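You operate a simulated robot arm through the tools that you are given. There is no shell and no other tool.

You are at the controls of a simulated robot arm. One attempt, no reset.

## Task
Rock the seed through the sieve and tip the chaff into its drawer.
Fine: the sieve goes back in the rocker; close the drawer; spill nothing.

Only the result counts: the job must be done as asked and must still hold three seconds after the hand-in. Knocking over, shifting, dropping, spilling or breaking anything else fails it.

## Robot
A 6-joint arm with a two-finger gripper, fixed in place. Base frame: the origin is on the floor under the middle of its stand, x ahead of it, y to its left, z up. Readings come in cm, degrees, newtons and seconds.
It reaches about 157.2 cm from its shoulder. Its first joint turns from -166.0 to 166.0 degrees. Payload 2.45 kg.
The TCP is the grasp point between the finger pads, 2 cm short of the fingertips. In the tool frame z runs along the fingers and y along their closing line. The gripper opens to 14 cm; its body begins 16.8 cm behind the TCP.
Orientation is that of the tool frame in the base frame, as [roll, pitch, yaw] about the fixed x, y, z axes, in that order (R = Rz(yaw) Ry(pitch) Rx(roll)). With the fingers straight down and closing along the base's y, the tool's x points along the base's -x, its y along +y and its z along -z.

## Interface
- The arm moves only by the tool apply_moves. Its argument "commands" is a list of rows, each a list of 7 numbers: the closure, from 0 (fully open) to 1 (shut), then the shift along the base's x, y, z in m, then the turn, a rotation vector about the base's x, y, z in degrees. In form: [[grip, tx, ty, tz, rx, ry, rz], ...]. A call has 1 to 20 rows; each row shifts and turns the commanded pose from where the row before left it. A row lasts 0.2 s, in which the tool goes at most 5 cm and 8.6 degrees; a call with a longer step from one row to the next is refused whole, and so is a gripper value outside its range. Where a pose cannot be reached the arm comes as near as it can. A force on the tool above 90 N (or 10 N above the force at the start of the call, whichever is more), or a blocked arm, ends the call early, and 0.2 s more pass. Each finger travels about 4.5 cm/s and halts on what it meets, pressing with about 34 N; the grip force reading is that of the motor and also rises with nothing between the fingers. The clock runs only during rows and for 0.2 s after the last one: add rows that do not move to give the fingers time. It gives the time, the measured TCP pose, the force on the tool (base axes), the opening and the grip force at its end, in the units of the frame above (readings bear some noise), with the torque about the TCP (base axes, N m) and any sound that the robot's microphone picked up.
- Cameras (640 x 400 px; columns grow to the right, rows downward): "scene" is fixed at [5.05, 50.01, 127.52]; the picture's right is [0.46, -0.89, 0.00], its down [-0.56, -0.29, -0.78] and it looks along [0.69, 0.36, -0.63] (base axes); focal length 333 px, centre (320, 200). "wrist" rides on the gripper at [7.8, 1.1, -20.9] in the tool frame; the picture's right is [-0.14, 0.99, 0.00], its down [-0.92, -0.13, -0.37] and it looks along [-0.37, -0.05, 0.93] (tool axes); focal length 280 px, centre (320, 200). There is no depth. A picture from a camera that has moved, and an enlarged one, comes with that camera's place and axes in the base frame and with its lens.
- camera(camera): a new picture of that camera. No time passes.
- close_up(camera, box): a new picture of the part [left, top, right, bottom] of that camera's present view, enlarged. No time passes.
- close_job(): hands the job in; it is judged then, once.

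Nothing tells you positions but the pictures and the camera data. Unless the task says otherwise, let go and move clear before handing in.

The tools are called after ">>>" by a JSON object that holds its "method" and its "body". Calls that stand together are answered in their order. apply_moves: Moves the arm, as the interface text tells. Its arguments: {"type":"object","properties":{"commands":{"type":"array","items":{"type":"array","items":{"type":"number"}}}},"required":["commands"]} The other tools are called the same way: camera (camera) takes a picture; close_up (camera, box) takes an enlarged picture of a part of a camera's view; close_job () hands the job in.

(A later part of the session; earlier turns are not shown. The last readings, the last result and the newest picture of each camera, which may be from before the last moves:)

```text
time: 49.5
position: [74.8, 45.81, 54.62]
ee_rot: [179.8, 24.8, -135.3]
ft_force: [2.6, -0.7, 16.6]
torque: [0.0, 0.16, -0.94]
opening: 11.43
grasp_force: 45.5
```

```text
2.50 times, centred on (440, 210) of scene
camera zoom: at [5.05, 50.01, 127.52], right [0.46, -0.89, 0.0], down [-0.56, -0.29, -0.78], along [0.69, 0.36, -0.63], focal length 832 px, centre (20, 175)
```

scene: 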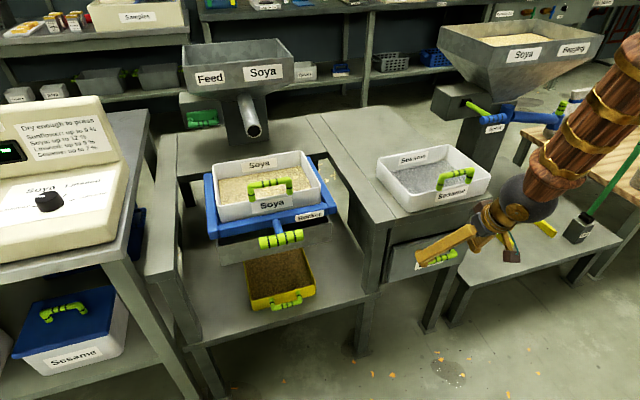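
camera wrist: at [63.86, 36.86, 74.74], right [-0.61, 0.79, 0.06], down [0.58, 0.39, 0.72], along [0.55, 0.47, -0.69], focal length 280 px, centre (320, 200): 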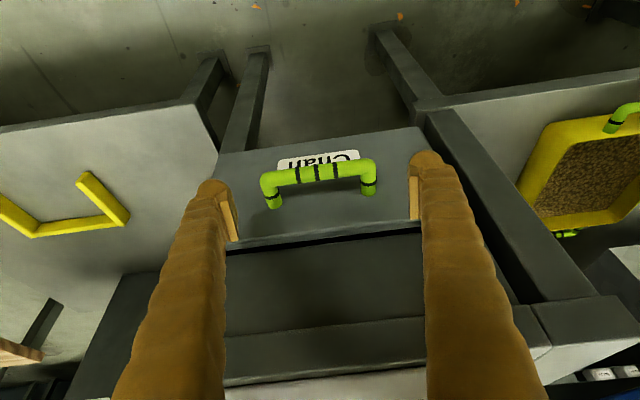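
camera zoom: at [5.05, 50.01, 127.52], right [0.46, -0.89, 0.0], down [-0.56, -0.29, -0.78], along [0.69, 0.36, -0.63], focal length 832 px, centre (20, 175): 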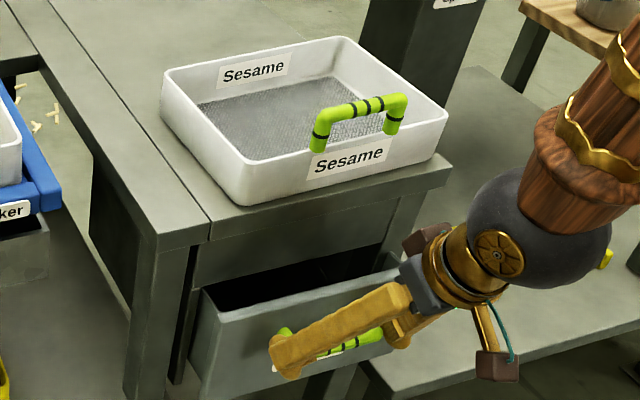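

The drawer is sliding out smoothly. I'll keep pulling in stages.

>>> {"method": "apply_moves", "body": {"commands": [[1, -0.01, -0.01, 0, 0, 0, 0], [1, -0.01, -0.01, 0, 0, 0, 0], [1, -0.01, -0.01, 0, 0, 0, 0], [1, -0.01, -0.01, 0, 0, 0, 0], [1, -0.01, -0.01, 0, 0, 0, 0], [1, -0.01, -0.01, 0, 0, 0, 0]]}}

>>> {"method": "close_up", "body": {"camera": "scene", "box": [340, 130, 540, 290]}}

```text
time: 50.9
position: [68.92, 39.85, 54.54]
ee_rot: [179.3, 24.6, -135.5]
ft_force: [12.9, -11.5, 20.0]
torque: [-0.63, -0.73, 0.29]
opening: 11.44
grasp_force: 45.1
```

```text
2.50 times, centred on (440, 210) of scene
camera zoom: at [5.05, 50.01, 127.52], right [0.46, -0.89, 0.0], down [-0.56, -0.29, -0.78], along [0.69, 0.36, -0.63], focal length 832 px, centre (20, 175)
```

zoom: 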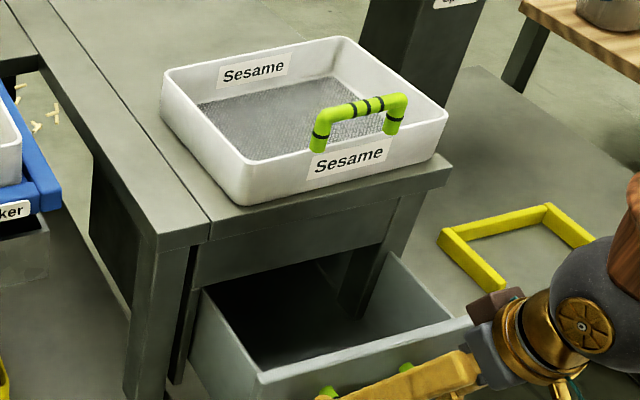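

It is about 12 cm open and still moving freely. I'll continue in smaller steps until it is wide open or reaches its stop.

>>> {"method": "apply_moves", "body": {"commands": [[1, -0.007, -0.007, 0, 0, 0, 0], [1, -0.007, -0.007, 0, 0, 0, 0], [1, -0.007, -0.007, 0, 0, 0, 0], [1, -0.007, -0.007, 0, 0, 0, 0], [1, -0.007, -0.007, 0, 0, 0, 0]]}}

>>> {"method": "close_up", "body": {"camera": "scene", "box": [340, 130, 540, 290]}}

>>> {"method": "camera", "body": {"camera": "scene"}}

```text
time: 51.8
position: [67.39, 37.95, 56.0]
ee_rot: [178.9, 24.9, -135.3]
ft_force: [1.0, -0.1, 0.8]
torque: [0.03, 0.05, 0.03]
opening: 0.0
grasp_force: 29.2
out of reach, approached as far as the arm can: row 2, 3, 4
stopped in row 4: the force on the tool passed its limit at 111 N (the readings are from after the stop); the commanded pose is now the measured one
```

```text
2.50 times, centred on (440, 210) of scene
camera zoom: at [5.05, 50.01, 127.52], right [0.46, -0.89, 0.0], down [-0.56, -0.29, -0.78], along [0.69, 0.36, -0.63], focal length 832 px, centre (20, 175)
```

zoom: 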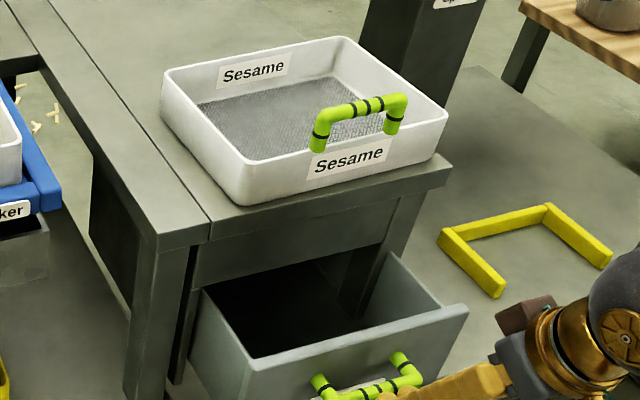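

```text
taken
```

scene: 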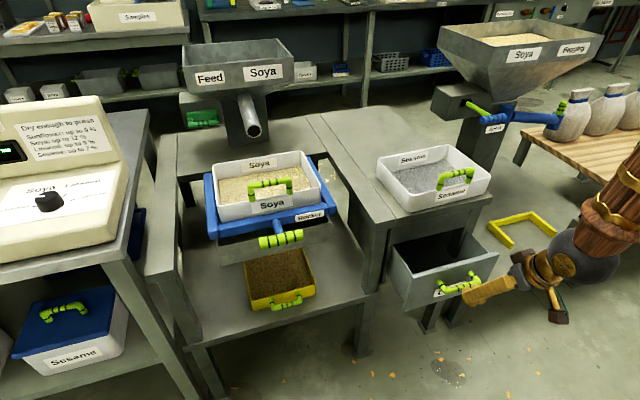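

The arm reached its inner limit and the grip slipped off upward, but the drawer is about 13 cm open and nothing was disturbed. I'll rise clear, bring the tool back to vertical with the fingers open, and look at the drawer again.

>>> {"method": "apply_moves", "body": {"commands": [[1, 0, 0, 0.03, 0, 0, 0], [1, 0, 0, 0.04, 0, 0, 0], [0, 0, 0, 0.045, 0, 0, 0], [0, 0, 0, 0.045, 0, 0, 0], [0, 0, 0, 0.045, -4.42, 4.42, 0], [0, 0, 0, 0.03, -4.42, 4.42, 0], [0, 0, 0, 0.03, -4.42, 4.42, 0], [0, 0, 0, 0, -4.42, 4.42, 0], [0, 0, 0, 0, 0, 0, 0], [0, 0, 0, 0, 0, 0, 0]]}}

>>> {"method": "camera", "body": {"camera": "wrist"}}

>>> {"method": "close_up", "body": {"camera": "scene", "box": [340, 150, 540, 330]}}

```text
time: 54.0
position: [67.32, 38.52, 81.47]
ee_rot: [179.0, -0.1, -135.1]
ft_force: [-0.3, -0.4, 0.4]
torque: [-0.01, -0.01, 0.01]
opening: 14.0
grasp_force: 0.1
out of reach, approached as far as the arm can: row 5
```

```text
taken
camera wrist: at [61.23, 33.61, 102.33], right [-0.6, 0.8, 0.01], down [0.75, 0.55, 0.36], along [0.28, 0.23, -0.93], focal length 280 px, centre (320, 200)
```

wrist: 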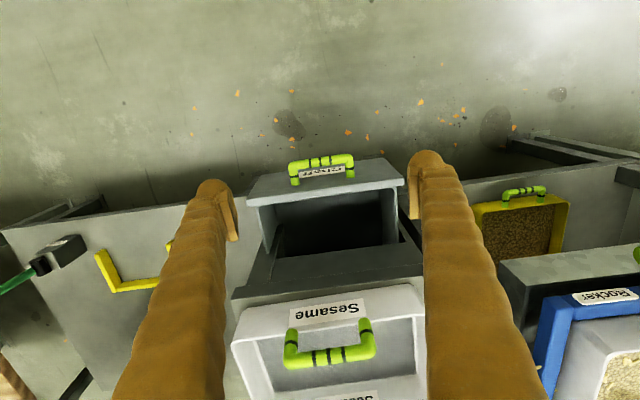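

```text
2.22 times, centred on (440, 240) of scene
camera zoom: at [5.05, 50.01, 127.52], right [0.46, -0.89, 0.0], down [-0.56, -0.29, -0.78], along [0.69, 0.36, -0.63], focal length 739 px, centre (53, 111)
```

zoom: 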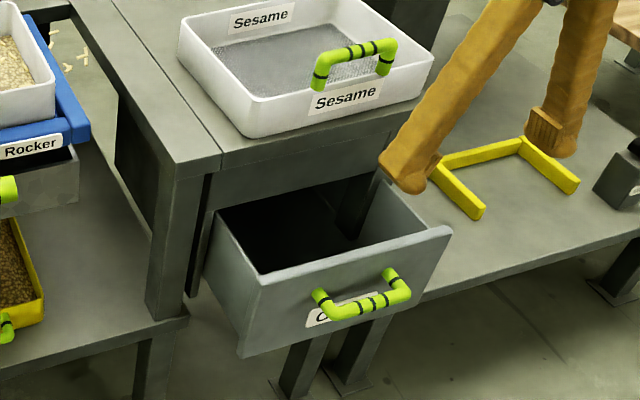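

The drawer stands open below the tool. I'll zoom in to measure how far it is out and how big its opening is.

>>> {"method": "close_up", "body": {"camera": "wrist", "box": [225, 140, 435, 300]}}

>>> {"method": "close_up", "body": {"camera": "scene", "box": [380, 200, 490, 280]}}

```text
2.50 times, centred on (330, 220) of wrist
camera zoom: at [61.23, 33.61, 102.33], right [-0.6, 0.8, 0.01], down [0.75, 0.55, 0.36], along [0.28, 0.23, -0.93], focal length 701 px, centre (295, 150)
```

zoom: 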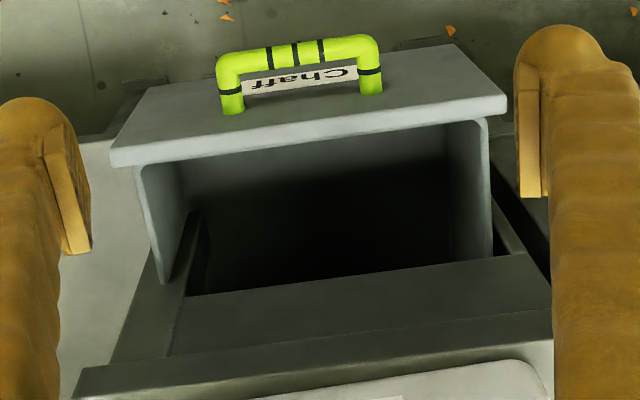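

```text
5.00 times, centred on (435, 240) of scene
camera zoom: at [5.05, 50.01, 127.52], right [0.46, -0.89, 0.0], down [-0.56, -0.29, -0.78], along [0.69, 0.36, -0.63], focal length 1663 px, centre (-255, 0)
```

zoom: 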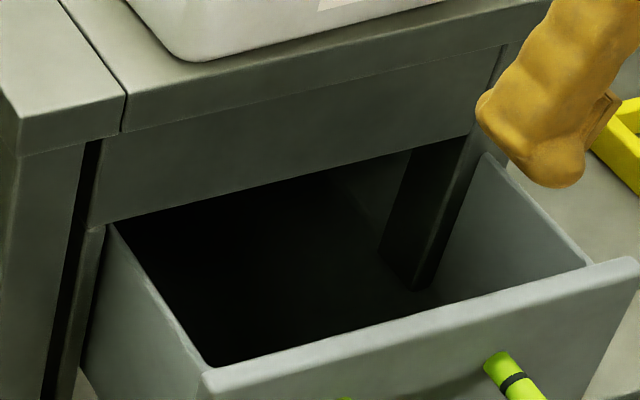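

The drawer is about 10.4 cm out with its handle now near (69.7, 41.5, 54.7). A vertical tool clears the cabinet there, so I'll regrasp vertically and pull it further.

>>> {"method": "apply_moves", "body": {"commands": [[0, 0.004, 0.005, -0.045, -0.7, -0.7, 0], [0, 0.004, 0.005, -0.045, 0, 0, 0], [0, 0.004, 0.005, -0.045, 0, 0, 0], [0, 0.004, 0.005, -0.045, 0, 0, 0], [0, 0.004, 0.005, -0.045, 0, 0, 0], [0, 0.004, 0.004, -0.02, 0, 0, 0], [0, 0, 0, 0, 0, 0, 0]]}}

>>> {"method": "close_up", "body": {"camera": "wrist", "box": [200, 120, 440, 270]}}

```text
time: 55.6
position: [69.62, 41.69, 56.88]
ee_rot: [180.0, -0.1, -135.2]
ft_force: [-0.5, -0.3, -0.4]
torque: [-0.03, -0.01, 0.01]
opening: 13.99
grasp_force: 0.1
```

```text
2.67 times, centred on (320, 195) of wrist
camera zoom: at [63.35, 36.99, 77.64], right [-0.6, 0.8, 0.0], down [0.74, 0.56, 0.37], along [0.29, 0.22, -0.93], focal length 748 px, centre (320, 213)
```

zoom: 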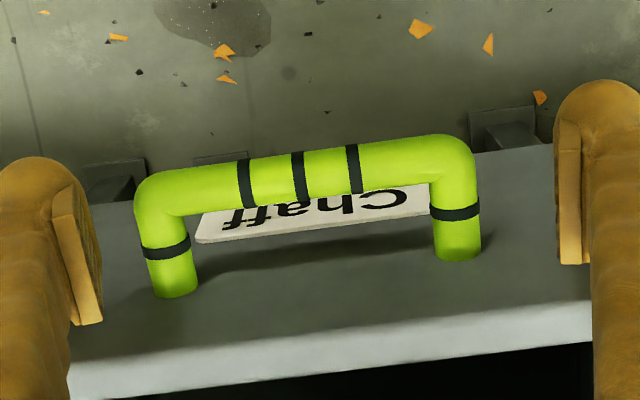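

The bar sits slightly right and in front of the TCP, near (69.95, 41.15). I'll adjust, drop the last 2 cm, and grip.

>>> {"method": "apply_moves", "body": {"commands": [[0, 0.0033, -0.0054, -0.022, 0, 0, 0], [0, 0, 0, 0, 0, 0, 0], [1, 0, 0, 0, 0, 0, 0], [1, 0, 0, 0, 0, 0, 0], [1, 0, 0, 0, 0, 0, 0], [1, 0, 0, 0, 0, 0, 0]]}}

>>> {"method": "close_up", "body": {"camera": "wrist", "box": [200, 120, 440, 270]}}

```text
time: 57.0
position: [70.02, 41.1, 54.54]
ee_rot: [179.9, -0.1, -135.3]
ft_force: [-15.0, 16.6, 3.9]
torque: [0.26, 0.2, 0.19]
opening: 11.49
grasp_force: 44.6
```

```text
2.67 times, centred on (320, 195) of wrist
camera zoom: at [63.7, 36.4, 75.49], right [-0.6, 0.8, 0.0], down [0.74, 0.56, 0.37], along [0.29, 0.22, -0.93], focal length 748 px, centre (320, 213)
```

zoom: 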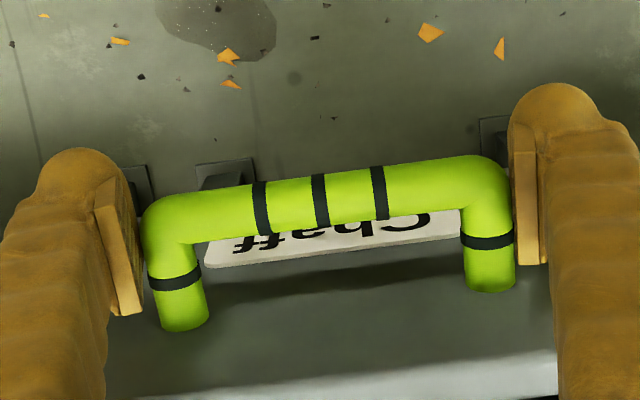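

Gripped. Pulling further in small steps.

>>> {"method": "apply_moves", "body": {"commands": [[1, -0.006, -0.006, 0, 0, 0, 0], [1, -0.007, -0.007, 0, 0, 0, 0], [1, -0.007, -0.007, 0, 0, 0, 0], [1, -0.007, -0.007, 0, 0, 0, 0], [1, -0.007, -0.007, 0, 0, 0, 0]]}}

>>> {"method": "close_up", "body": {"camera": "scene", "box": [340, 150, 540, 330]}}

```text
time: 58.4
position: [66.52, 37.48, 54.62]
ee_rot: [180.0, -0.3, -135.1]
ft_force: [-14.3, 14.6, 9.0]
torque: [0.48, 0.42, -0.68]
opening: 11.48
grasp_force: 45.2
stopped in row 5: the force on the tool passed its limit at 90 N (the readings are from after the stop); the commanded pose is now the measured one
```

```text
2.22 times, centred on (440, 240) of scene
camera zoom: at [5.05, 50.01, 127.52], right [0.46, -0.89, 0.0], down [-0.56, -0.29, -0.78], along [0.69, 0.36, -0.63], focal length 739 px, centre (53, 111)
```

zoom: 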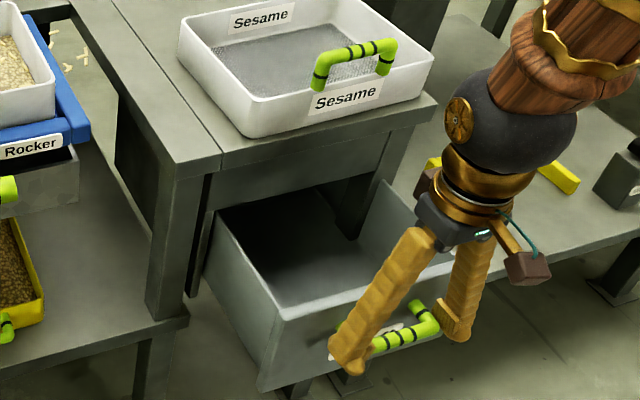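

The drawer hit its end stop, so it is fully open by about 15.4 cm. I'll release, rise straight up, and view the opening from above.

>>> {"method": "apply_moves", "body": {"commands": [[0, 0, 0, 0, 0, 0, 0], [0, 0, 0, 0, 0, 0, 0], [0, 0, 0, 0, 0, 0, 0], [0, 0, 0, 0.03, 0, 0, 0], [0, 0, 0, 0.045, 0, 0, 0], [0, 0, 0, 0.045, 0, 0, 0], [0, 0, 0, 0.045, 0, 0, 0], [0, 0, 0, 0.045, 0, 0, 0], [0, 0, 0, 0.045, 0, 0, 0], [0, 0, 0, 0.045, 0, 0, 0], [0, 0, 0, 0.045, 0, 0, 0], [0, 0, 0, 0.045, 0, 0, 0], [0, 0, 0, 0, 0, 0, 0]]}}

>>> {"method": "camera", "body": {"camera": "wrist"}}

>>> {"method": "close_up", "body": {"camera": "wrist", "box": [225, 120, 435, 270]}}

>>> {"method": "camera", "body": {"camera": "scene"}}

```text
time: 61.2
position: [66.49, 37.71, 93.79]
ee_rot: [180.0, -0.1, -135.1]
ft_force: [0.5, 0.6, 0.1]
torque: [-0.01, 0.03, 0.0]
opening: 13.96
grasp_force: 0.0
```

```text
taken
camera wrist: at [60.26, 33.06, 114.68], right [-0.6, 0.8, 0.0], down [0.74, 0.56, 0.36], along [0.29, 0.22, -0.93], focal length 280 px, centre (320, 200)
```

wrist: 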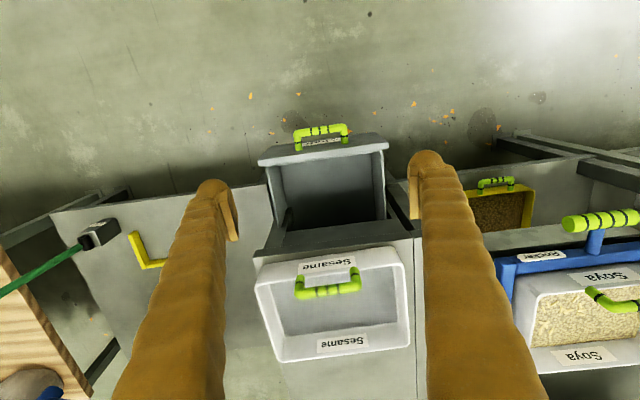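

```text
2.67 times, centred on (330, 195) of wrist
camera zoom: at [60.26, 33.06, 114.68], right [-0.6, 0.8, 0.0], down [0.74, 0.56, 0.36], along [0.29, 0.22, -0.93], focal length 748 px, centre (293, 213)
```

zoom: 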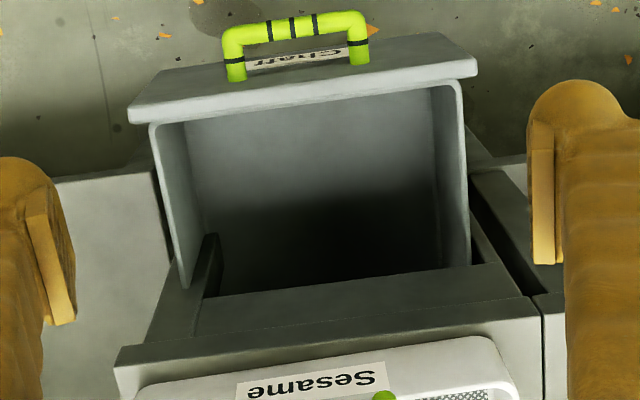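

```text
taken
```

scene: 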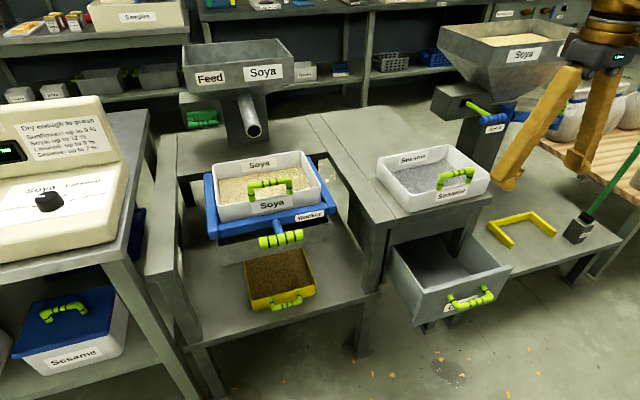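

The drawer's opening spans about w 8.6–31.6 cm (along its face) and 12.5 cm front to back, centred near (74.5, 46). My plan is to clamp the sieve's front wall under its handle and tip it with one corner lowest over the drawer. First I'll rehearse the pouring pose with an empty gripper, starting with the yaw.

>>> {"method": "apply_moves", "body": {"commands": [[0.5, -0.004, 0.0026, 0.001, 0, 0, -8.35], [0.5, -0.004, 0.0026, 0.001, 0, 0, -8.35], [0.5, -0.004, 0.0026, 0.001, 0, 0, -8.35], [0.5, -0.004, 0.0026, 0.001, 0, 0, -8.35], [0.5, -0.004, 0.0026, 0.001, 0, 0, -8.35], [0.5, -0.004, 0.0026, 0.001, 0, 0, -8.35], [0.5, -0.004, 0.0026, 0.001, 0, 0, -8.35], [0.5, -0.004, 0.0026, 0.001, 0, 0, -8.35], [0.5, -0.004, 0.0026, 0.001, 0, 0, -8.35], [0.5, -0.004, 0.0026, 0.001, 0, 0, -8.35], [0.5, -0.004, 0.0026, 0.001, 0, 0, -8.35], [0.5, -0.004, 0.0026, 0.001, 0, 0, -8.35], [0.5, -0.004, 0.0026, 0.001, 0, 0, -8.35], [0.5, -0.004, 0.0026, 0.001, 0, 0, -8.35], [0.5, -0.004, 0.0026, 0.001, 0, 0, -8.35], [0.5, -0.004, 0.0026, 0.001, 0, 0, -8.35], [0.5, -0.004, 0.0026, 0.001, 0, 0, -8.35]]}}

```text
time: 64.8
position: [59.7, 42.02, 95.48]
ee_rot: [180.0, -0.2, 82.8]
ft_force: [1.2, 0.0, -0.8]
torque: [-0.03, -0.01, -0.01]
opening: 7.01
grasp_force: 0.1
```

The yaw was reached without trouble. Now I'll rehearse the tilt back toward the robot in steps, staying high above the sesame sieve.

>>> {"method": "apply_moves", "body": {"commands": [[0.5, -0.008, -0.008, 0, -5.3, 5.3, 0], [0.5, -0.008, -0.008, 0, -5.3, 5.3, 0], [0.5, -0.008, -0.008, 0, -5.3, 5.3, 0], [0.5, -0.008, -0.008, 0, -5.3, 5.3, 0], [0.5, 0.008, 0.008, 0, -5.3, 5.3, 0], [0.5, 0.008, 0.008, 0, -5.3, 5.3, 0], [0.5, 0.01, 0.01, 0, -5.3, 5.3, 0], [0.5, 0.01, 0.01, 0, -5.3, 5.3, 0]]}}

>>> {"method": "camera", "body": {"camera": "scene"}}

```text
time: 66.6
position: [60.23, 42.41, 95.3]
ee_rot: [-133.5, 42.9, 102.1]
ft_force: [-0.1, -0.4, 0.1]
torque: [0.07, -0.05, -0.04]
opening: 7.01
grasp_force: 0.1
```

```text
taken
```

scene: 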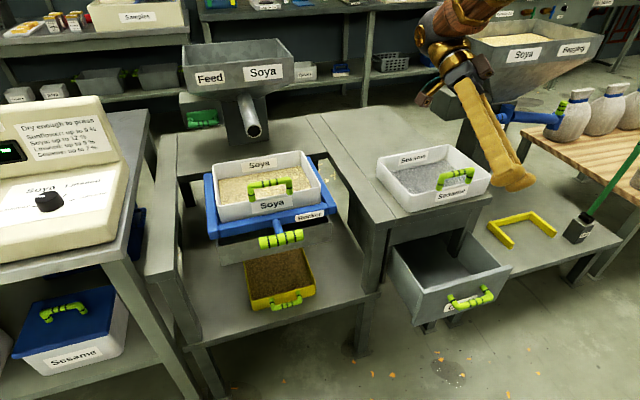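

The 60° tilt is reachable. I'll continue the rehearsal toward 90° and beyond, moving over toward the drawer.

>>> {"method": "apply_moves", "body": {"commands": [[0.5, 0.018, 0.018, 0, -5.3, 5.3, 0], [0.5, 0.018, 0.018, 0, -5.3, 5.3, 0], [0.5, 0.018, 0.018, 0, -5.3, 5.3, 0], [0.5, 0.018, 0.018, 0, -5.3, 5.3, 0], [0.5, 0, 0, 0, 0, 0, 0]]}}

>>> {"method": "camera", "body": {"camera": "scene"}}

```text
time: 67.8
position: [50.22, 34.15, 79.6]
ee_rot: [-92.8, 52.0, 133.0]
ft_force: [0.7, -1.0, 0.4]
torque: [0.01, -0.01, 0.03]
opening: 7.01
grasp_force: 0.1
out of reach, approached as far as the arm can: row 1, 2, 3, 4
```

```text
taken
```

scene: 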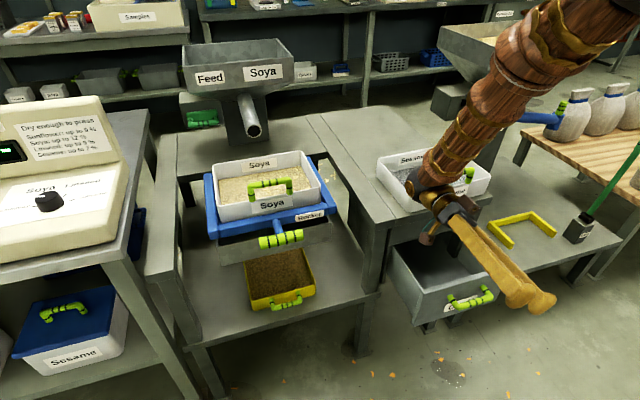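

Beyond about 60° in this direction the arm runs out of wrist travel and sagged low near the sesame sieve, though without contact. I'll back out of that tilt right away.

>>> {"method": "apply_moves", "body": {"commands": [[0.5, -0.005, -0.005, 0.02, 5.3, -5.3, 0], [0.5, -0.005, -0.005, 0.02, 5.3, -5.3, 0], [0.5, -0.005, -0.005, 0.02, 5.3, -5.3, 0], [0.5, -0.005, -0.005, 0.02, 5.3, -5.3, 0], [0.5, 0, 0, 0, 5.3, -5.3, 0], [0.5, 0, 0, 0, 0, 0, 0]]}}

>>> {"method": "camera", "body": {"camera": "scene"}}

```text
time: 69.2
position: [48.33, 32.2, 87.49]
ee_rot: [-141.5, 38.6, 96.8]
ft_force: [-0.1, -0.3, 0.4]
torque: [0.03, -0.02, 0.02]
opening: 6.97
grasp_force: 0.1
```

```text
taken
```

scene: 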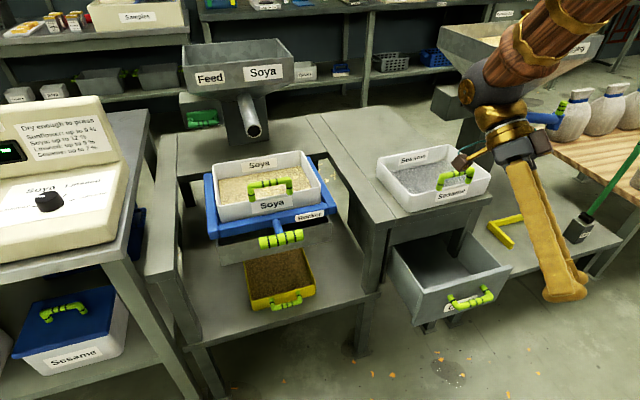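

The arm can lean back only about 60°. So I'll instead clamp the sieve's right side wall with the tool leaning forward 45°, which leaves about 105° of tipping before the limit. First I'll return upright and rehearse that whole motion empty.

>>> {"method": "apply_moves", "body": {"commands": [[0.5, 0.02, 0.01, 0.03, 5.28, -5.28, 0], [0.5, 0.03, 0.017, 0.02, 5.28, -5.28, 0], [0.5, 0.033, 0.017, 0.015, 5.28, -5.28, 0], [0.5, 0.033, 0.017, 0.01, 5.28, -5.28, 0], [0.5, 0.033, 0.017, 0.01, 5.28, -5.28, 0], [0.5, 0.033, 0.017, 0.01, 5.28, -5.28, 0], [0.5, 0.033, 0.017, 0.01, 5.28, -5.28, 0], [0.5, 0, 0, 0, 0, 0, 0]]}}

>>> {"method": "apply_moves", "body": {"commands": [[0.64, 0, 0, 0, 0, 0, 8.35], [0.64, 0, 0, 0, 0, 0, 8.35], [0.64, 0, 0, 0, 0, 0, 8.35], [0.64, 0, 0, 0, 0, 0, 8.35], [0.64, 0, 0, 0, 0, 0, 8.35], [0.64, 0, 0, 0, 0, 0, 8.35], [0.64, 0, 0, 0, 0, 0, 8.35], [0.64, 0, 0, 0, 0, 0, 8.35], [0.64, 0, 0, 0, 0, 0, 8.35], [0.64, 0, 0, 0, 0, 0, 8.35], [0.64, 0, 0, 0, 0, 0, 8.35], [0.64, 0, 0, 0, 0, 0, 8.35], [0.64, 0, 0, 0, 0, 0, 8.35], [0.64, 0, 0, 0, 0, 0, 8.35], [0.64, 0, 0, 0, 0, 0, 8.35], [0.64, 0, 0, 0, 0, 0, 8.35], [0.64, 0, 0, 0, 0, 0, 8.35]]}}

```text
time: 71.0
position: [69.82, 43.09, 98.13]
ee_rot: [-179.8, -0.1, 82.9]
ft_force: [-0.6, -0.5, 0.1]
torque: [0.0, 0.0, 0.04]
opening: 7.0
grasp_force: 0.1
```

```text
time: 74.6
position: [69.85, 43.31, 98.03]
ee_rot: [-179.9, -0.1, -135.0]
ft_force: [0.0, 0.1, -0.2]
torque: [0.0, 0.04, -0.01]
opening: 5.02
grasp_force: 0.0
```

Upright again with the tool square to the workstation. Now the rehearsal at the drawer: move right, lean forward 45°, then yaw −20°.

>>> {"method": "apply_moves", "body": {"commands": [[0.64, 0.039, -0.0215, 0.005, 0, 0, 0], [0.64, 0.039, -0.0215, 0.005, 0, 0, 0], [0.64, 0.039, -0.0215, 0.005, 0, 0, 0], [0.64, 0.039, -0.0215, 0.005, 0, 0, 0], [0.64, 0, 0, 0, 5.3, -5.3, 0], [0.64, 0, 0, 0, 5.3, -5.3, 0], [0.64, 0, 0, 0, 5.3, -5.3, 0], [0.64, 0, 0, 0, 5.3, -5.3, 0], [0.64, 0, 0, 0, 5.3, -5.3, 0], [0.64, 0, 0, 0, 5.3, -5.3, 0], [0.64, 0, 0, 0, 0, 0, -6.67], [0.64, 0, 0, 0, 0, 0, -6.67], [0.64, 0, 0, 0, 0, 0, -6.67], [0.64, 0, 0, 0, 0, 0, 0]]}}

```text
time: 77.6
position: [85.25, 34.55, 100.07]
ee_rot: [-180.0, 44.7, -155.3]
ft_force: [-0.1, -0.2, 0.0]
torque: [0.0, -0.01, 0.06]
opening: 5.05
grasp_force: 0.1
```

No limits so far. Now the tipping part of the rehearsal, in stages up to 60°.

>>> {"method": "apply_moves", "body": {"commands": [[0.64, -0.0177, -0.0177, -0.033, -3.54, 3.54, 0], [0.64, -0.0177, -0.0177, -0.033, -3.54, 3.54, 0], [0.64, -0.0177, -0.0177, -0.033, -3.54, 3.54, 0], [0.64, -0.0177, -0.0177, -0.033, -3.54, 3.54, 0], [0.64, -0.0177, -0.0177, -0.033, -3.54, 3.54, 0], [0.64, -0.0177, -0.0177, -0.033, -3.54, 3.54, 0], [0.64, 0, 0, 0, 0, 0, 0]]}}

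>>> {"method": "apply_moves", "body": {"commands": [[0.64, 0.0083, 0.0083, 0.011, -5.3, 5.3, 0], [0.64, 0.0083, 0.0083, 0.011, -5.3, 5.3, 0], [0.64, 0.0083, 0.0083, 0.011, -5.3, 5.3, 0], [0.64, 0.0083, 0.0083, 0.011, -5.3, 5.3, 0], [0.64, 0, 0, 0, 0, 0, 0]]}}

>>> {"method": "camera", "body": {"camera": "scene"}}

```text
time: 79.2
position: [75.33, 24.61, 81.17]
ee_rot: [-169.6, 16.1, -149.7]
ft_force: [-0.6, -0.2, 0.1]
torque: [-0.01, 0.03, 0.0]
opening: 5.03
grasp_force: 0.0
out of reach, approached as far as the arm can: row 1
```

```text
time: 80.4
position: [78.64, 27.97, 85.49]
ee_rot: [-162.1, -13.0, -149.5]
ft_force: [0.9, 0.6, -0.3]
torque: [-0.02, -0.02, -0.01]
opening: 5.04
grasp_force: 0.0
```

```text
taken
```

scene: 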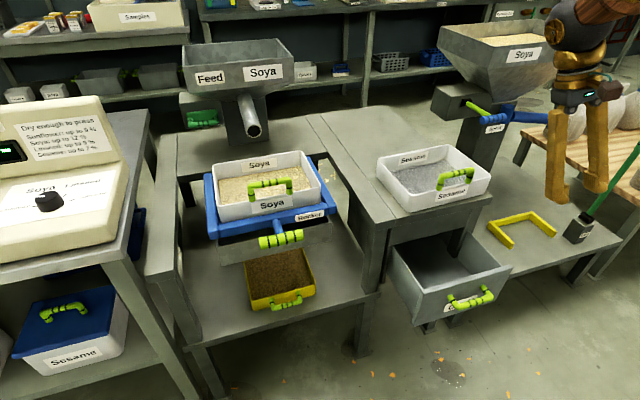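

That works to 60° (only one row grazed the inner limit early on, so I'll start a bit farther out next time). Continue to 90° and 105°.

>>> {"method": "apply_moves", "body": {"commands": [[0.64, 0.0152, 0.0152, 0.008, -5.3, 5.3, 0], [0.64, 0.0152, 0.0152, 0.008, -5.3, 5.3, 0], [0.64, 0.0152, 0.0152, 0.008, -5.3, 5.3, 0], [0.64, 0.0152, 0.0152, 0.008, -5.3, 5.3, 0], [0.64, 0, 0, 0, 0, 0, 0]]}}

>>> {"method": "apply_moves", "body": {"commands": [[0.64, 0.011, 0.011, 0, -3.54, 3.54, 0], [0.64, 0.011, 0.011, 0, -3.54, 3.54, 0], [0.64, 0.011, 0.011, 0, -3.54, 3.54, 0], [0.64, 0, 0, 0, 0, 0, 0]]}}

>>> {"method": "camera", "body": {"camera": "scene"}}

```text
time: 81.6
position: [84.61, 34.28, 88.77]
ee_rot: [-152.5, -41.7, -154.1]
ft_force: [-0.3, -0.1, 0.0]
torque: [-0.01, -0.02, -0.02]
opening: 5.04
grasp_force: 0.1
```

```text
time: 82.6
position: [84.9, 34.44, 86.77]
ee_rot: [-144.7, -54.4, -159.1]
ft_force: [0.0, -0.4, 0.1]
torque: [-0.01, 0.06, 0.04]
opening: 5.05
grasp_force: 0.1
out of reach, approached as far as the arm can: row 2, 3
```

```text
taken
```

scene: 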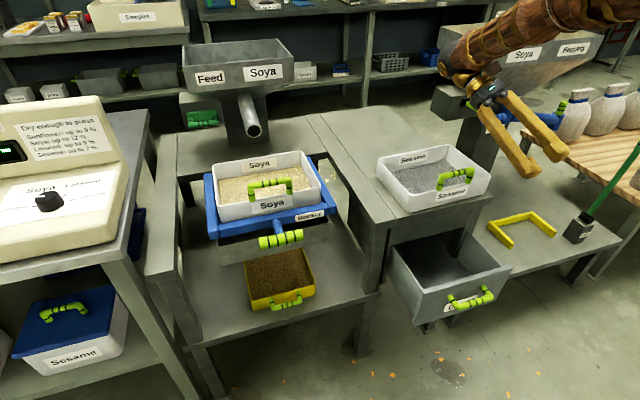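

The rehearsal shows about 100° of tipping is reachable over the drawer. Now I'll reverse out of it, restoring the 45° forward lean at yaw −135°, staying high.

>>> {"method": "apply_moves", "body": {"commands": [[0.64, 0, 0, 0.0095, 5.25, -5.25, 0], [0.64, 0, 0, 0.0095, 5.25, -5.25, 0], [0.64, 0, 0, 0.0095, 5.25, -5.25, 0], [0.64, 0, 0, 0.0095, 5.25, -5.25, 0], [0.64, 0, 0, 0.0095, 5.25, -5.25, 0], [0.64, 0, 0, 0.0095, 5.25, -5.25, 0], [0.64, 0, 0, 0.0095, 5.25, -5.25, 0], [0.64, 0, 0, 0.0095, 5.25, -5.25, 0], [0.64, 0, 0, 0.0095, 5.25, -5.25, 0], [0.64, 0, 0, 0.0095, 5.25, -5.25, 0], [0.64, 0, 0, 0.0095, 5.25, -5.25, 0], [0.64, 0, 0, 0.0095, 5.25, -5.25, 0], [0.64, 0.003, 0.003, 0.0095, 5.25, -5.25, 0], [0.64, 0.003, 0.003, 0.0095, 5.25, -5.25, 0], [0.64, 0, 0, 0, 0, 0, 6.67], [0.64, 0, 0, 0, 0, 0, 6.67], [0.64, 0, 0, 0, 0, 0, 6.67], [0.64, 0, 0, 0, 0, 0, 0]]}}

```text
time: 86.4
position: [84.99, 35.31, 99.42]
ee_rot: [-179.5, 41.7, -138.7]
ft_force: [-0.3, 0.0, -0.8]
torque: [0.01, 0.0, -0.01]
opening: 5.04
grasp_force: 0.3
out of reach, approached as far as the arm can: row 14, 15
```

Slightly short of the target angles because of the inner limit; I'll correct the yaw and lean while moving across to hover above the soya sieve's right wall.

>>> {"method": "apply_moves", "body": {"commands": [[0.64, -0.01, 0.04, 0, 0, 0, 0], [0.64, -0.018, 0.038, 0, 0, 0, 0], [0.64, -0.018, 0.038, 0, 0, 0, 0], [0.64, -0.018, 0.038, 0, 0, 0, 3.7], [0.64, -0.018, 0.038, 0, 2.33, -2.33, 0], [0.64, -0.018, 0.038, 0, 0, 0, 0], [0.64, -0.018, 0.038, 0, 0, 0, 0], [0.64, -0.018, 0.038, 0, 0, 0, 0], [0.64, -0.018, 0.038, 0, 0, 0, 0], [0.64, -0.018, 0.038, 0, 0, 0, 0], [0.64, -0.018, 0.038, 0, 0, 0, 0], [0.64, -0.018, 0.038, 0, 0, 0, 0], [0.64, 0, 0, 0, 0, 0, 0]]}}

>>> {"method": "camera", "body": {"camera": "wrist"}}

>>> {"method": "close_up", "body": {"camera": "scene", "box": [180, 80, 380, 240]}}

```text
time: 89.2
position: [64.57, 79.46, 99.26]
ee_rot: [179.2, 44.7, -136.7]
ft_force: [0.8, -0.2, 0.0]
torque: [-0.07, 0.09, 0.1]
opening: 5.05
grasp_force: 0.1
out of reach, approached as far as the arm can: row 9
```

```text
taken
camera wrist: at [49.4, 66.35, 108.51], right [-0.62, 0.78, 0.11], down [0.38, 0.18, 0.91], along [0.69, 0.6, -0.4], focal length 280 px, centre (320, 200)
```

wrist: 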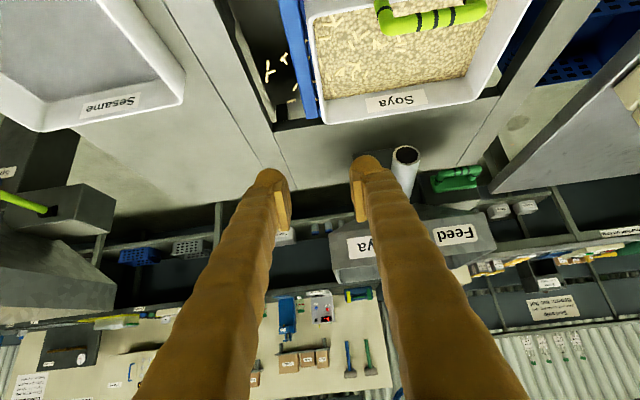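

```text
2.50 times, centred on (280, 160) of scene
camera zoom: at [5.05, 50.01, 127.52], right [0.46, -0.89, 0.0], down [-0.56, -0.29, -0.78], along [0.69, 0.36, -0.63], focal length 832 px, centre (420, 300)
```

zoom: 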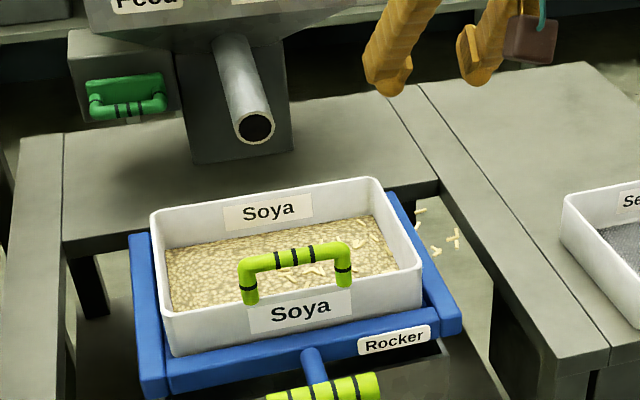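

The feed spout tip hangs just behind the sieve's back edge at about z 85, so after lifting I must shift forward early. I'll square the tool and drop to a pre-grasp point in front of the right wall with the fingers about 4 cm apart.

>>> {"method": "apply_moves", "body": {"commands": [[0.71, -0.0015, 0.0035, -0.035, -0.41, -0.39, 1.14], [0.71, -0.0015, 0.0035, -0.035, 0, 0, 0], [0.71, -0.0015, 0.0035, -0.035, 0, 0, 0], [0.71, -0.001, 0.0035, -0.03, 0, 0, 0], [0.71, 0, 0, 0, 0, 0, 0]]}}

>>> {"method": "camera", "body": {"camera": "wrist"}}

>>> {"method": "close_up", "body": {"camera": "scene", "box": [230, 110, 350, 200]}}

```text
time: 90.4
position: [64.17, 81.03, 85.67]
ee_rot: [-178.9, 44.8, -133.4]
ft_force: [-0.5, -0.5, 0.1]
torque: [0.0, -0.01, 0.03]
opening: 4.04
grasp_force: 0.0
```

```text
taken
camera wrist: at [49.13, 67.48, 94.88], right [-0.64, 0.76, 0.08], down [0.36, 0.2, 0.91], along [0.68, 0.62, -0.4], focal length 280 px, centre (320, 200)
```

wrist: 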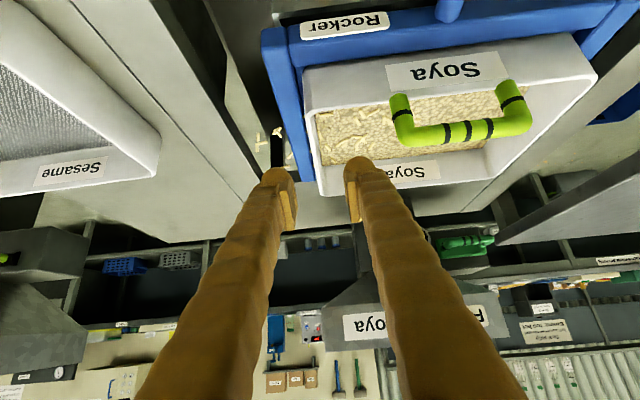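

```text
4.44 times, centred on (290, 155) of scene
camera zoom: at [5.05, 50.01, 127.52], right [0.46, -0.89, 0.0], down [-0.56, -0.29, -0.78], along [0.69, 0.36, -0.63], focal length 1478 px, centre (453, 400)
```

zoom: 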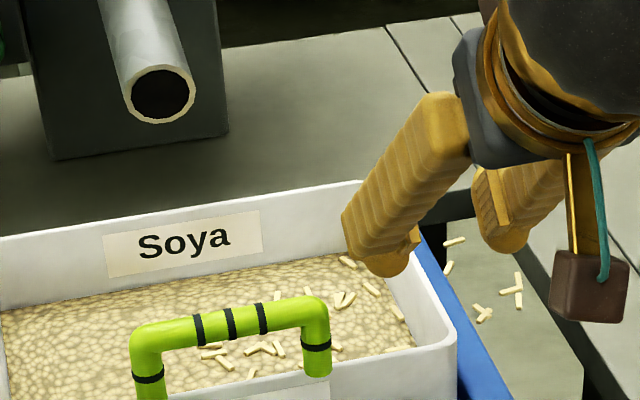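

The right wall passes between the two fingers. I'll trim the angles slightly, advance until the tips are just above the rim, and check the alignment up close.

>>> {"method": "apply_moves", "body": {"commands": [[0.71, 0.01, 0.01, -0.015, 0.536, 0.567, -0.825], [0.71, 0.01, 0.01, -0.015, 0, 0, 0], [0.71, 0.008, 0.008, -0.013, 0, 0, 0], [0.71, 0, 0, 0, 0, 0, 0]]}}

>>> {"method": "close_up", "body": {"camera": "wrist", "box": [240, 110, 420, 250]}}

>>> {"method": "close_up", "body": {"camera": "scene", "box": [260, 130, 350, 200]}}

```text
time: 91.4
position: [67.04, 83.86, 81.44]
ee_rot: [180.0, 44.8, -135.0]
ft_force: [0.2, -0.1, -0.3]
torque: [0.02, 0.0, -0.01]
opening: 4.06
grasp_force: 0.1
```

```text
2.86 times, centred on (330, 180) of wrist
camera zoom: at [51.83, 70.41, 90.6], right [-0.63, 0.77, 0.1], down [0.37, 0.19, 0.91], along [0.68, 0.61, -0.4], focal length 801 px, centre (291, 257)
```

zoom: 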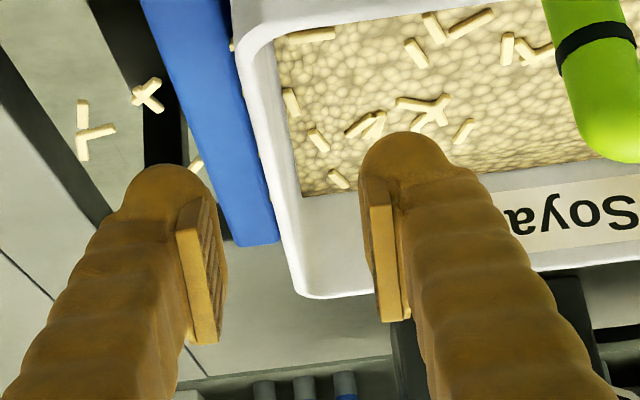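

```text
5.71 times, centred on (305, 165) of scene
camera zoom: at [5.05, 50.01, 127.52], right [0.46, -0.89, 0.0], down [-0.56, -0.29, -0.78], along [0.69, 0.36, -0.63], focal length 1901 px, centre (406, 400)
```

zoom: 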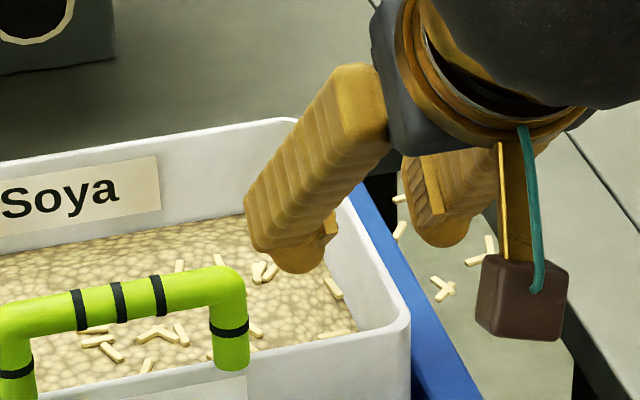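

Alignment is right: the wall centre and the TCP are both at about w −11.9. I'll push down to the clamp depth and check for contact before closing.

>>> {"method": "apply_moves", "body": {"commands": [[0.71, 0.01, 0.01, -0.018, 0, 0, 0], [0.71, 0.01, 0.01, -0.018, 0, 0, 0], [0.71, 0.01, 0.01, -0.017, 0, 0, 0], [0.71, 0, 0, 0, 0, 0, 0]]}}

>>> {"method": "close_up", "body": {"camera": "wrist", "box": [240, 110, 420, 250]}}

>>> {"method": "close_up", "body": {"camera": "scene", "box": [260, 130, 350, 200]}}

```text
time: 92.4
position: [70.09, 86.89, 76.07]
ee_rot: [179.9, 44.8, -135.0]
ft_force: [-0.4, 0.1, -0.6]
torque: [0.0, -0.02, 0.01]
opening: 4.07
grasp_force: 0.0
```

```text
2.86 times, centred on (330, 180) of wrist
camera zoom: at [54.92, 73.45, 85.34], right [-0.63, 0.77, 0.1], down [0.37, 0.19, 0.91], along [0.68, 0.61, -0.4], focal length 801 px, centre (291, 257)
```

zoom: 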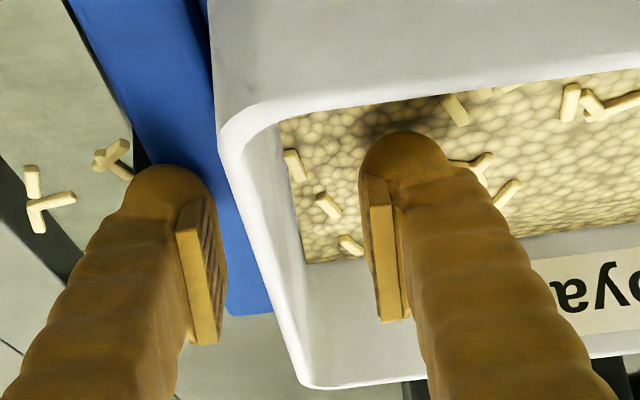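

```text
5.71 times, centred on (305, 165) of scene
camera zoom: at [5.05, 50.01, 127.52], right [0.46, -0.89, 0.0], down [-0.56, -0.29, -0.78], along [0.69, 0.36, -0.63], focal length 1901 px, centre (406, 400)
```

zoom: 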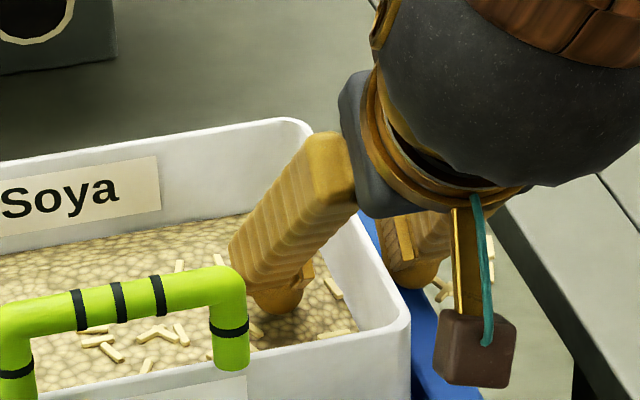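

The inner fingertip hovers just above the bed and the wall lies centred between the pads. I'll close on the wall.

>>> {"method": "apply_moves", "body": {"commands": [[1, 0, 0, 0, 0, 0, 0], [1, 0, 0, 0, 0, 0, 0], [1, 0, 0, 0, 0, 0, 0], [1, 0, 0, 0, 0, 0, 0], [1, 0, 0, 0, 0, 0, 0]]}}

>>> {"method": "close_up", "body": {"camera": "wrist", "box": [240, 110, 420, 250]}}

>>> {"method": "close_up", "body": {"camera": "scene", "box": [200, 130, 350, 240]}}

```text
time: 93.6
position: [70.05, 86.84, 76.17]
ee_rot: [179.9, 44.9, -135.0]
ft_force: [-0.1, -0.5, 0.6]
torque: [0.0, 0.02, 0.0]
opening: 0.61
grasp_force: 33.1
```

```text
2.86 times, centred on (330, 180) of wrist
camera zoom: at [54.91, 73.45, 85.35], right [-0.63, 0.77, 0.1], down [0.37, 0.19, 0.91], along [0.68, 0.61, -0.4], focal length 801 px, centre (291, 257)
```

zoom: 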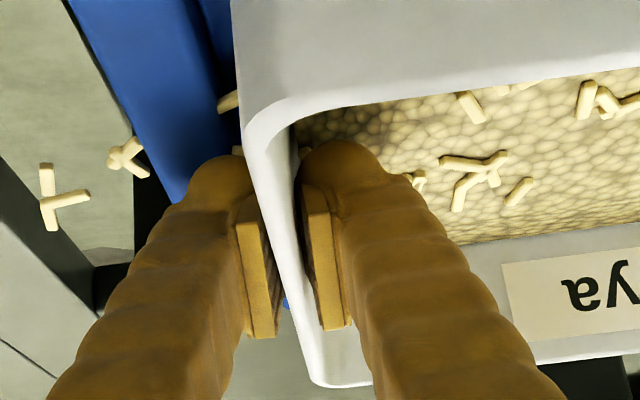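

```text
3.64 times, centred on (275, 185) of scene
camera zoom: at [5.05, 50.01, 127.52], right [0.46, -0.89, 0.0], down [-0.56, -0.29, -0.78], along [0.69, 0.36, -0.63], focal length 1210 px, centre (484, 254)
```

zoom: 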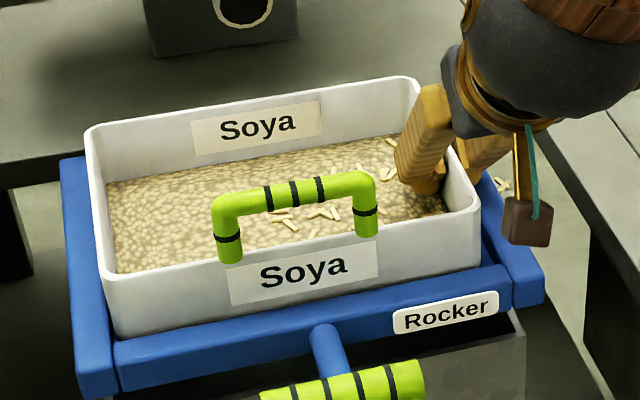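

The wall is clamped (0.6 cm thick, no side load). I'll lift just 1 cm and check the weight, torque and whether the sieve stays level.

>>> {"method": "apply_moves", "body": {"commands": [[1, 0, 0, 0.005, 0, 0, 0], [1, 0, 0, 0.005, 0, 0, 0], [1, 0, 0, 0, 0, 0, 0]]}}

>>> {"method": "close_up", "body": {"camera": "scene", "box": [200, 130, 350, 240]}}

```text
time: 94.4
position: [70.0, 86.78, 77.15]
ee_rot: [-179.9, 44.8, -134.9]
ft_force: [0.3, -0.3, -1.7]
torque: [-0.16, -0.12, 0.11]
opening: 0.59
grasp_force: 32.7
```

```text
3.64 times, centred on (275, 185) of scene
camera zoom: at [5.05, 50.01, 127.52], right [0.46, -0.89, 0.0], down [-0.56, -0.29, -0.78], along [0.69, 0.36, -0.63], focal length 1210 px, centre (484, 254)
```

zoom: 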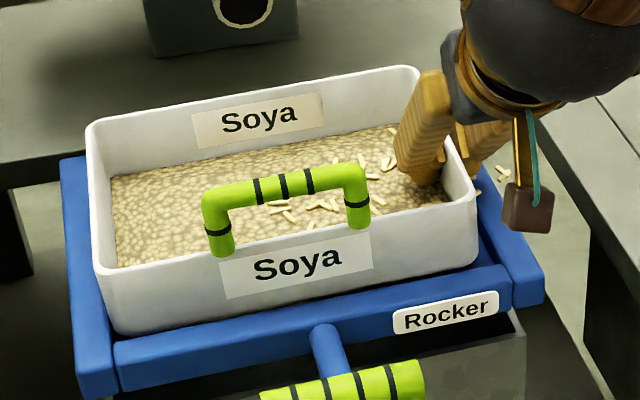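

The right side came up with only 1.7 N so far; the left still rests on the frame. I'll lift another 2 cm and check again.

>>> {"method": "apply_moves", "body": {"commands": [[1, 0, 0, 0.007, 0, 0, 0], [1, 0, 0, 0.007, 0, 0, 0], [1, 0, 0, 0.006, 0, 0, 0], [1, 0, 0, 0, 0, 0, 0]]}}

>>> {"method": "close_up", "body": {"camera": "scene", "box": [200, 130, 350, 240]}}

>>> {"method": "camera", "body": {"camera": "wrist"}}

```text
time: 95.4
position: [69.99, 86.95, 79.21]
ee_rot: [-179.9, 44.8, -134.9]
ft_force: [1.4, -1.2, -1.8]
torque: [-0.24, -0.2, 0.22]
opening: 0.62
grasp_force: 32.6
```

```text
3.64 times, centred on (275, 185) of scene
camera zoom: at [5.05, 50.01, 127.52], right [0.46, -0.89, 0.0], down [-0.56, -0.29, -0.78], along [0.69, 0.36, -0.63], focal length 1210 px, centre (484, 254)
```

zoom: 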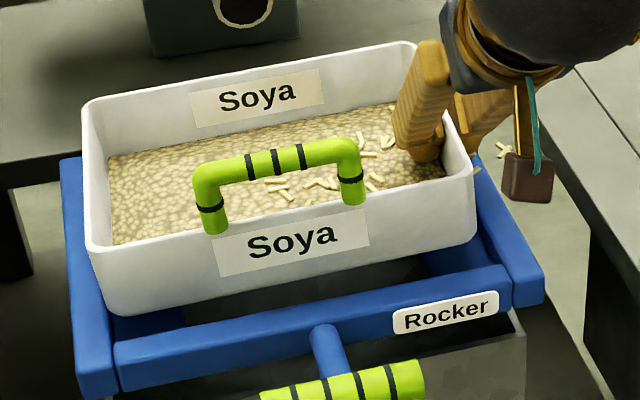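

```text
taken
camera wrist: at [54.85, 73.44, 88.43], right [-0.63, 0.77, 0.1], down [0.37, 0.19, 0.91], along [0.68, 0.61, -0.4], focal length 280 px, centre (320, 200)
```

wrist: 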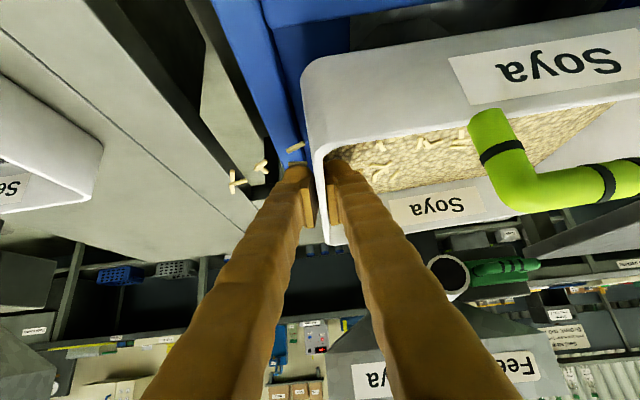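

The sieve is off the frame, nearly level, and very light at about 2 N. I'll draw it forward first to clear the feed spout, then raise it.

>>> {"method": "apply_moves", "body": {"commands": [[1, -0.008, -0.008, 0.002, 0, 0, 0], [1, -0.01, -0.01, 0.003, 0, 0, 0], [1, -0.01, -0.01, 0.006, 0, 0, 0], [1, -0.01, -0.01, 0.012, 0, 0, 0], [1, -0.01, -0.01, 0.018, 0, 0, 0], [1, -0.005, -0.005, 0.025, 0, 0, 0], [1, 0, 0, 0.03, 0, 0, 0], [1, 0, 0, 0.03, 0, 0, 0], [1, 0, 0, 0, 0, 0, 0]]}}

>>> {"method": "camera", "body": {"camera": "scene"}}

>>> {"method": "camera", "body": {"camera": "wrist"}}

```text
time: 97.4
position: [64.4, 81.51, 91.55]
ee_rot: [-180.0, 44.8, -134.8]
ft_force: [-0.2, 0.5, -2.4]
torque: [-0.22, -0.2, -0.01]
opening: 0.59
grasp_force: 32.9
```

```text
taken
```

scene: 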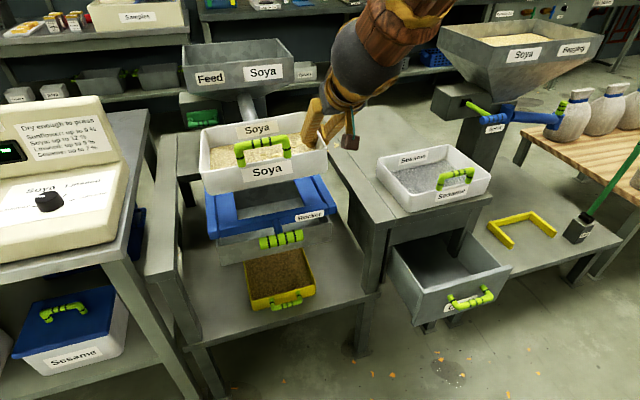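

```text
taken
camera wrist: at [49.35, 68.0, 100.81], right [-0.63, 0.77, 0.1], down [0.37, 0.19, 0.91], along [0.68, 0.61, -0.4], focal length 280 px, centre (320, 200)
```

wrist: 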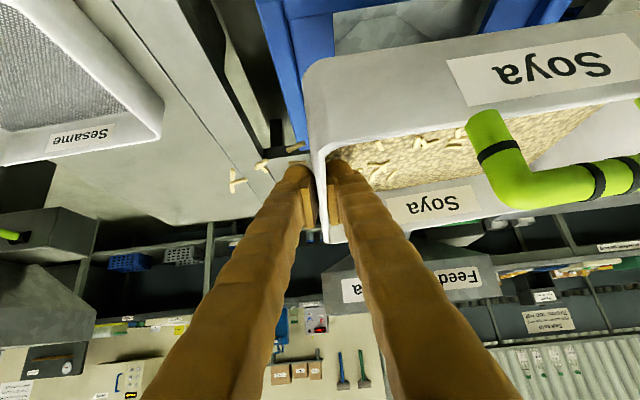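

The sieve hangs level in the clamp, and the stray sticks move with it, so they are simply part of its chaff display. I'll check the levelness and the empty rocker seat before carrying.

>>> {"method": "close_up", "body": {"camera": "scene", "box": [180, 100, 360, 260]}}

>>> {"method": "close_up", "body": {"camera": "scene", "box": [200, 170, 340, 260]}}

```text
2.50 times, centred on (270, 180) of scene
camera zoom: at [5.05, 50.01, 127.52], right [0.46, -0.89, 0.0], down [-0.56, -0.29, -0.78], along [0.69, 0.36, -0.63], focal length 832 px, centre (445, 250)
```

zoom: 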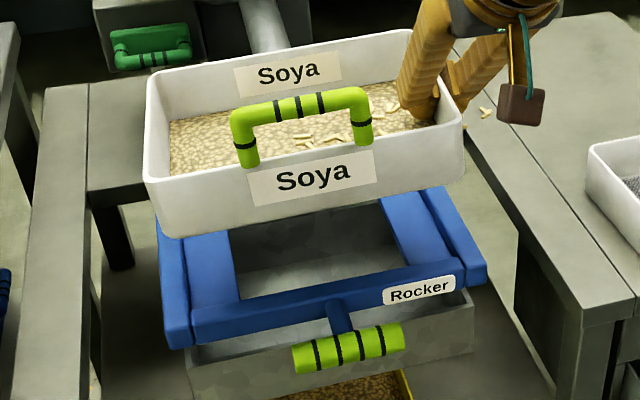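

```text
4.44 times, centred on (270, 215) of scene
camera zoom: at [5.05, 50.01, 127.52], right [0.46, -0.89, 0.0], down [-0.56, -0.29, -0.78], along [0.69, 0.36, -0.63], focal length 1478 px, centre (542, 133)
```

zoom: 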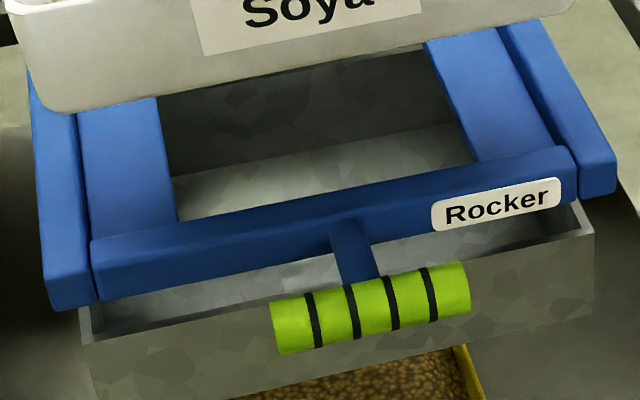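

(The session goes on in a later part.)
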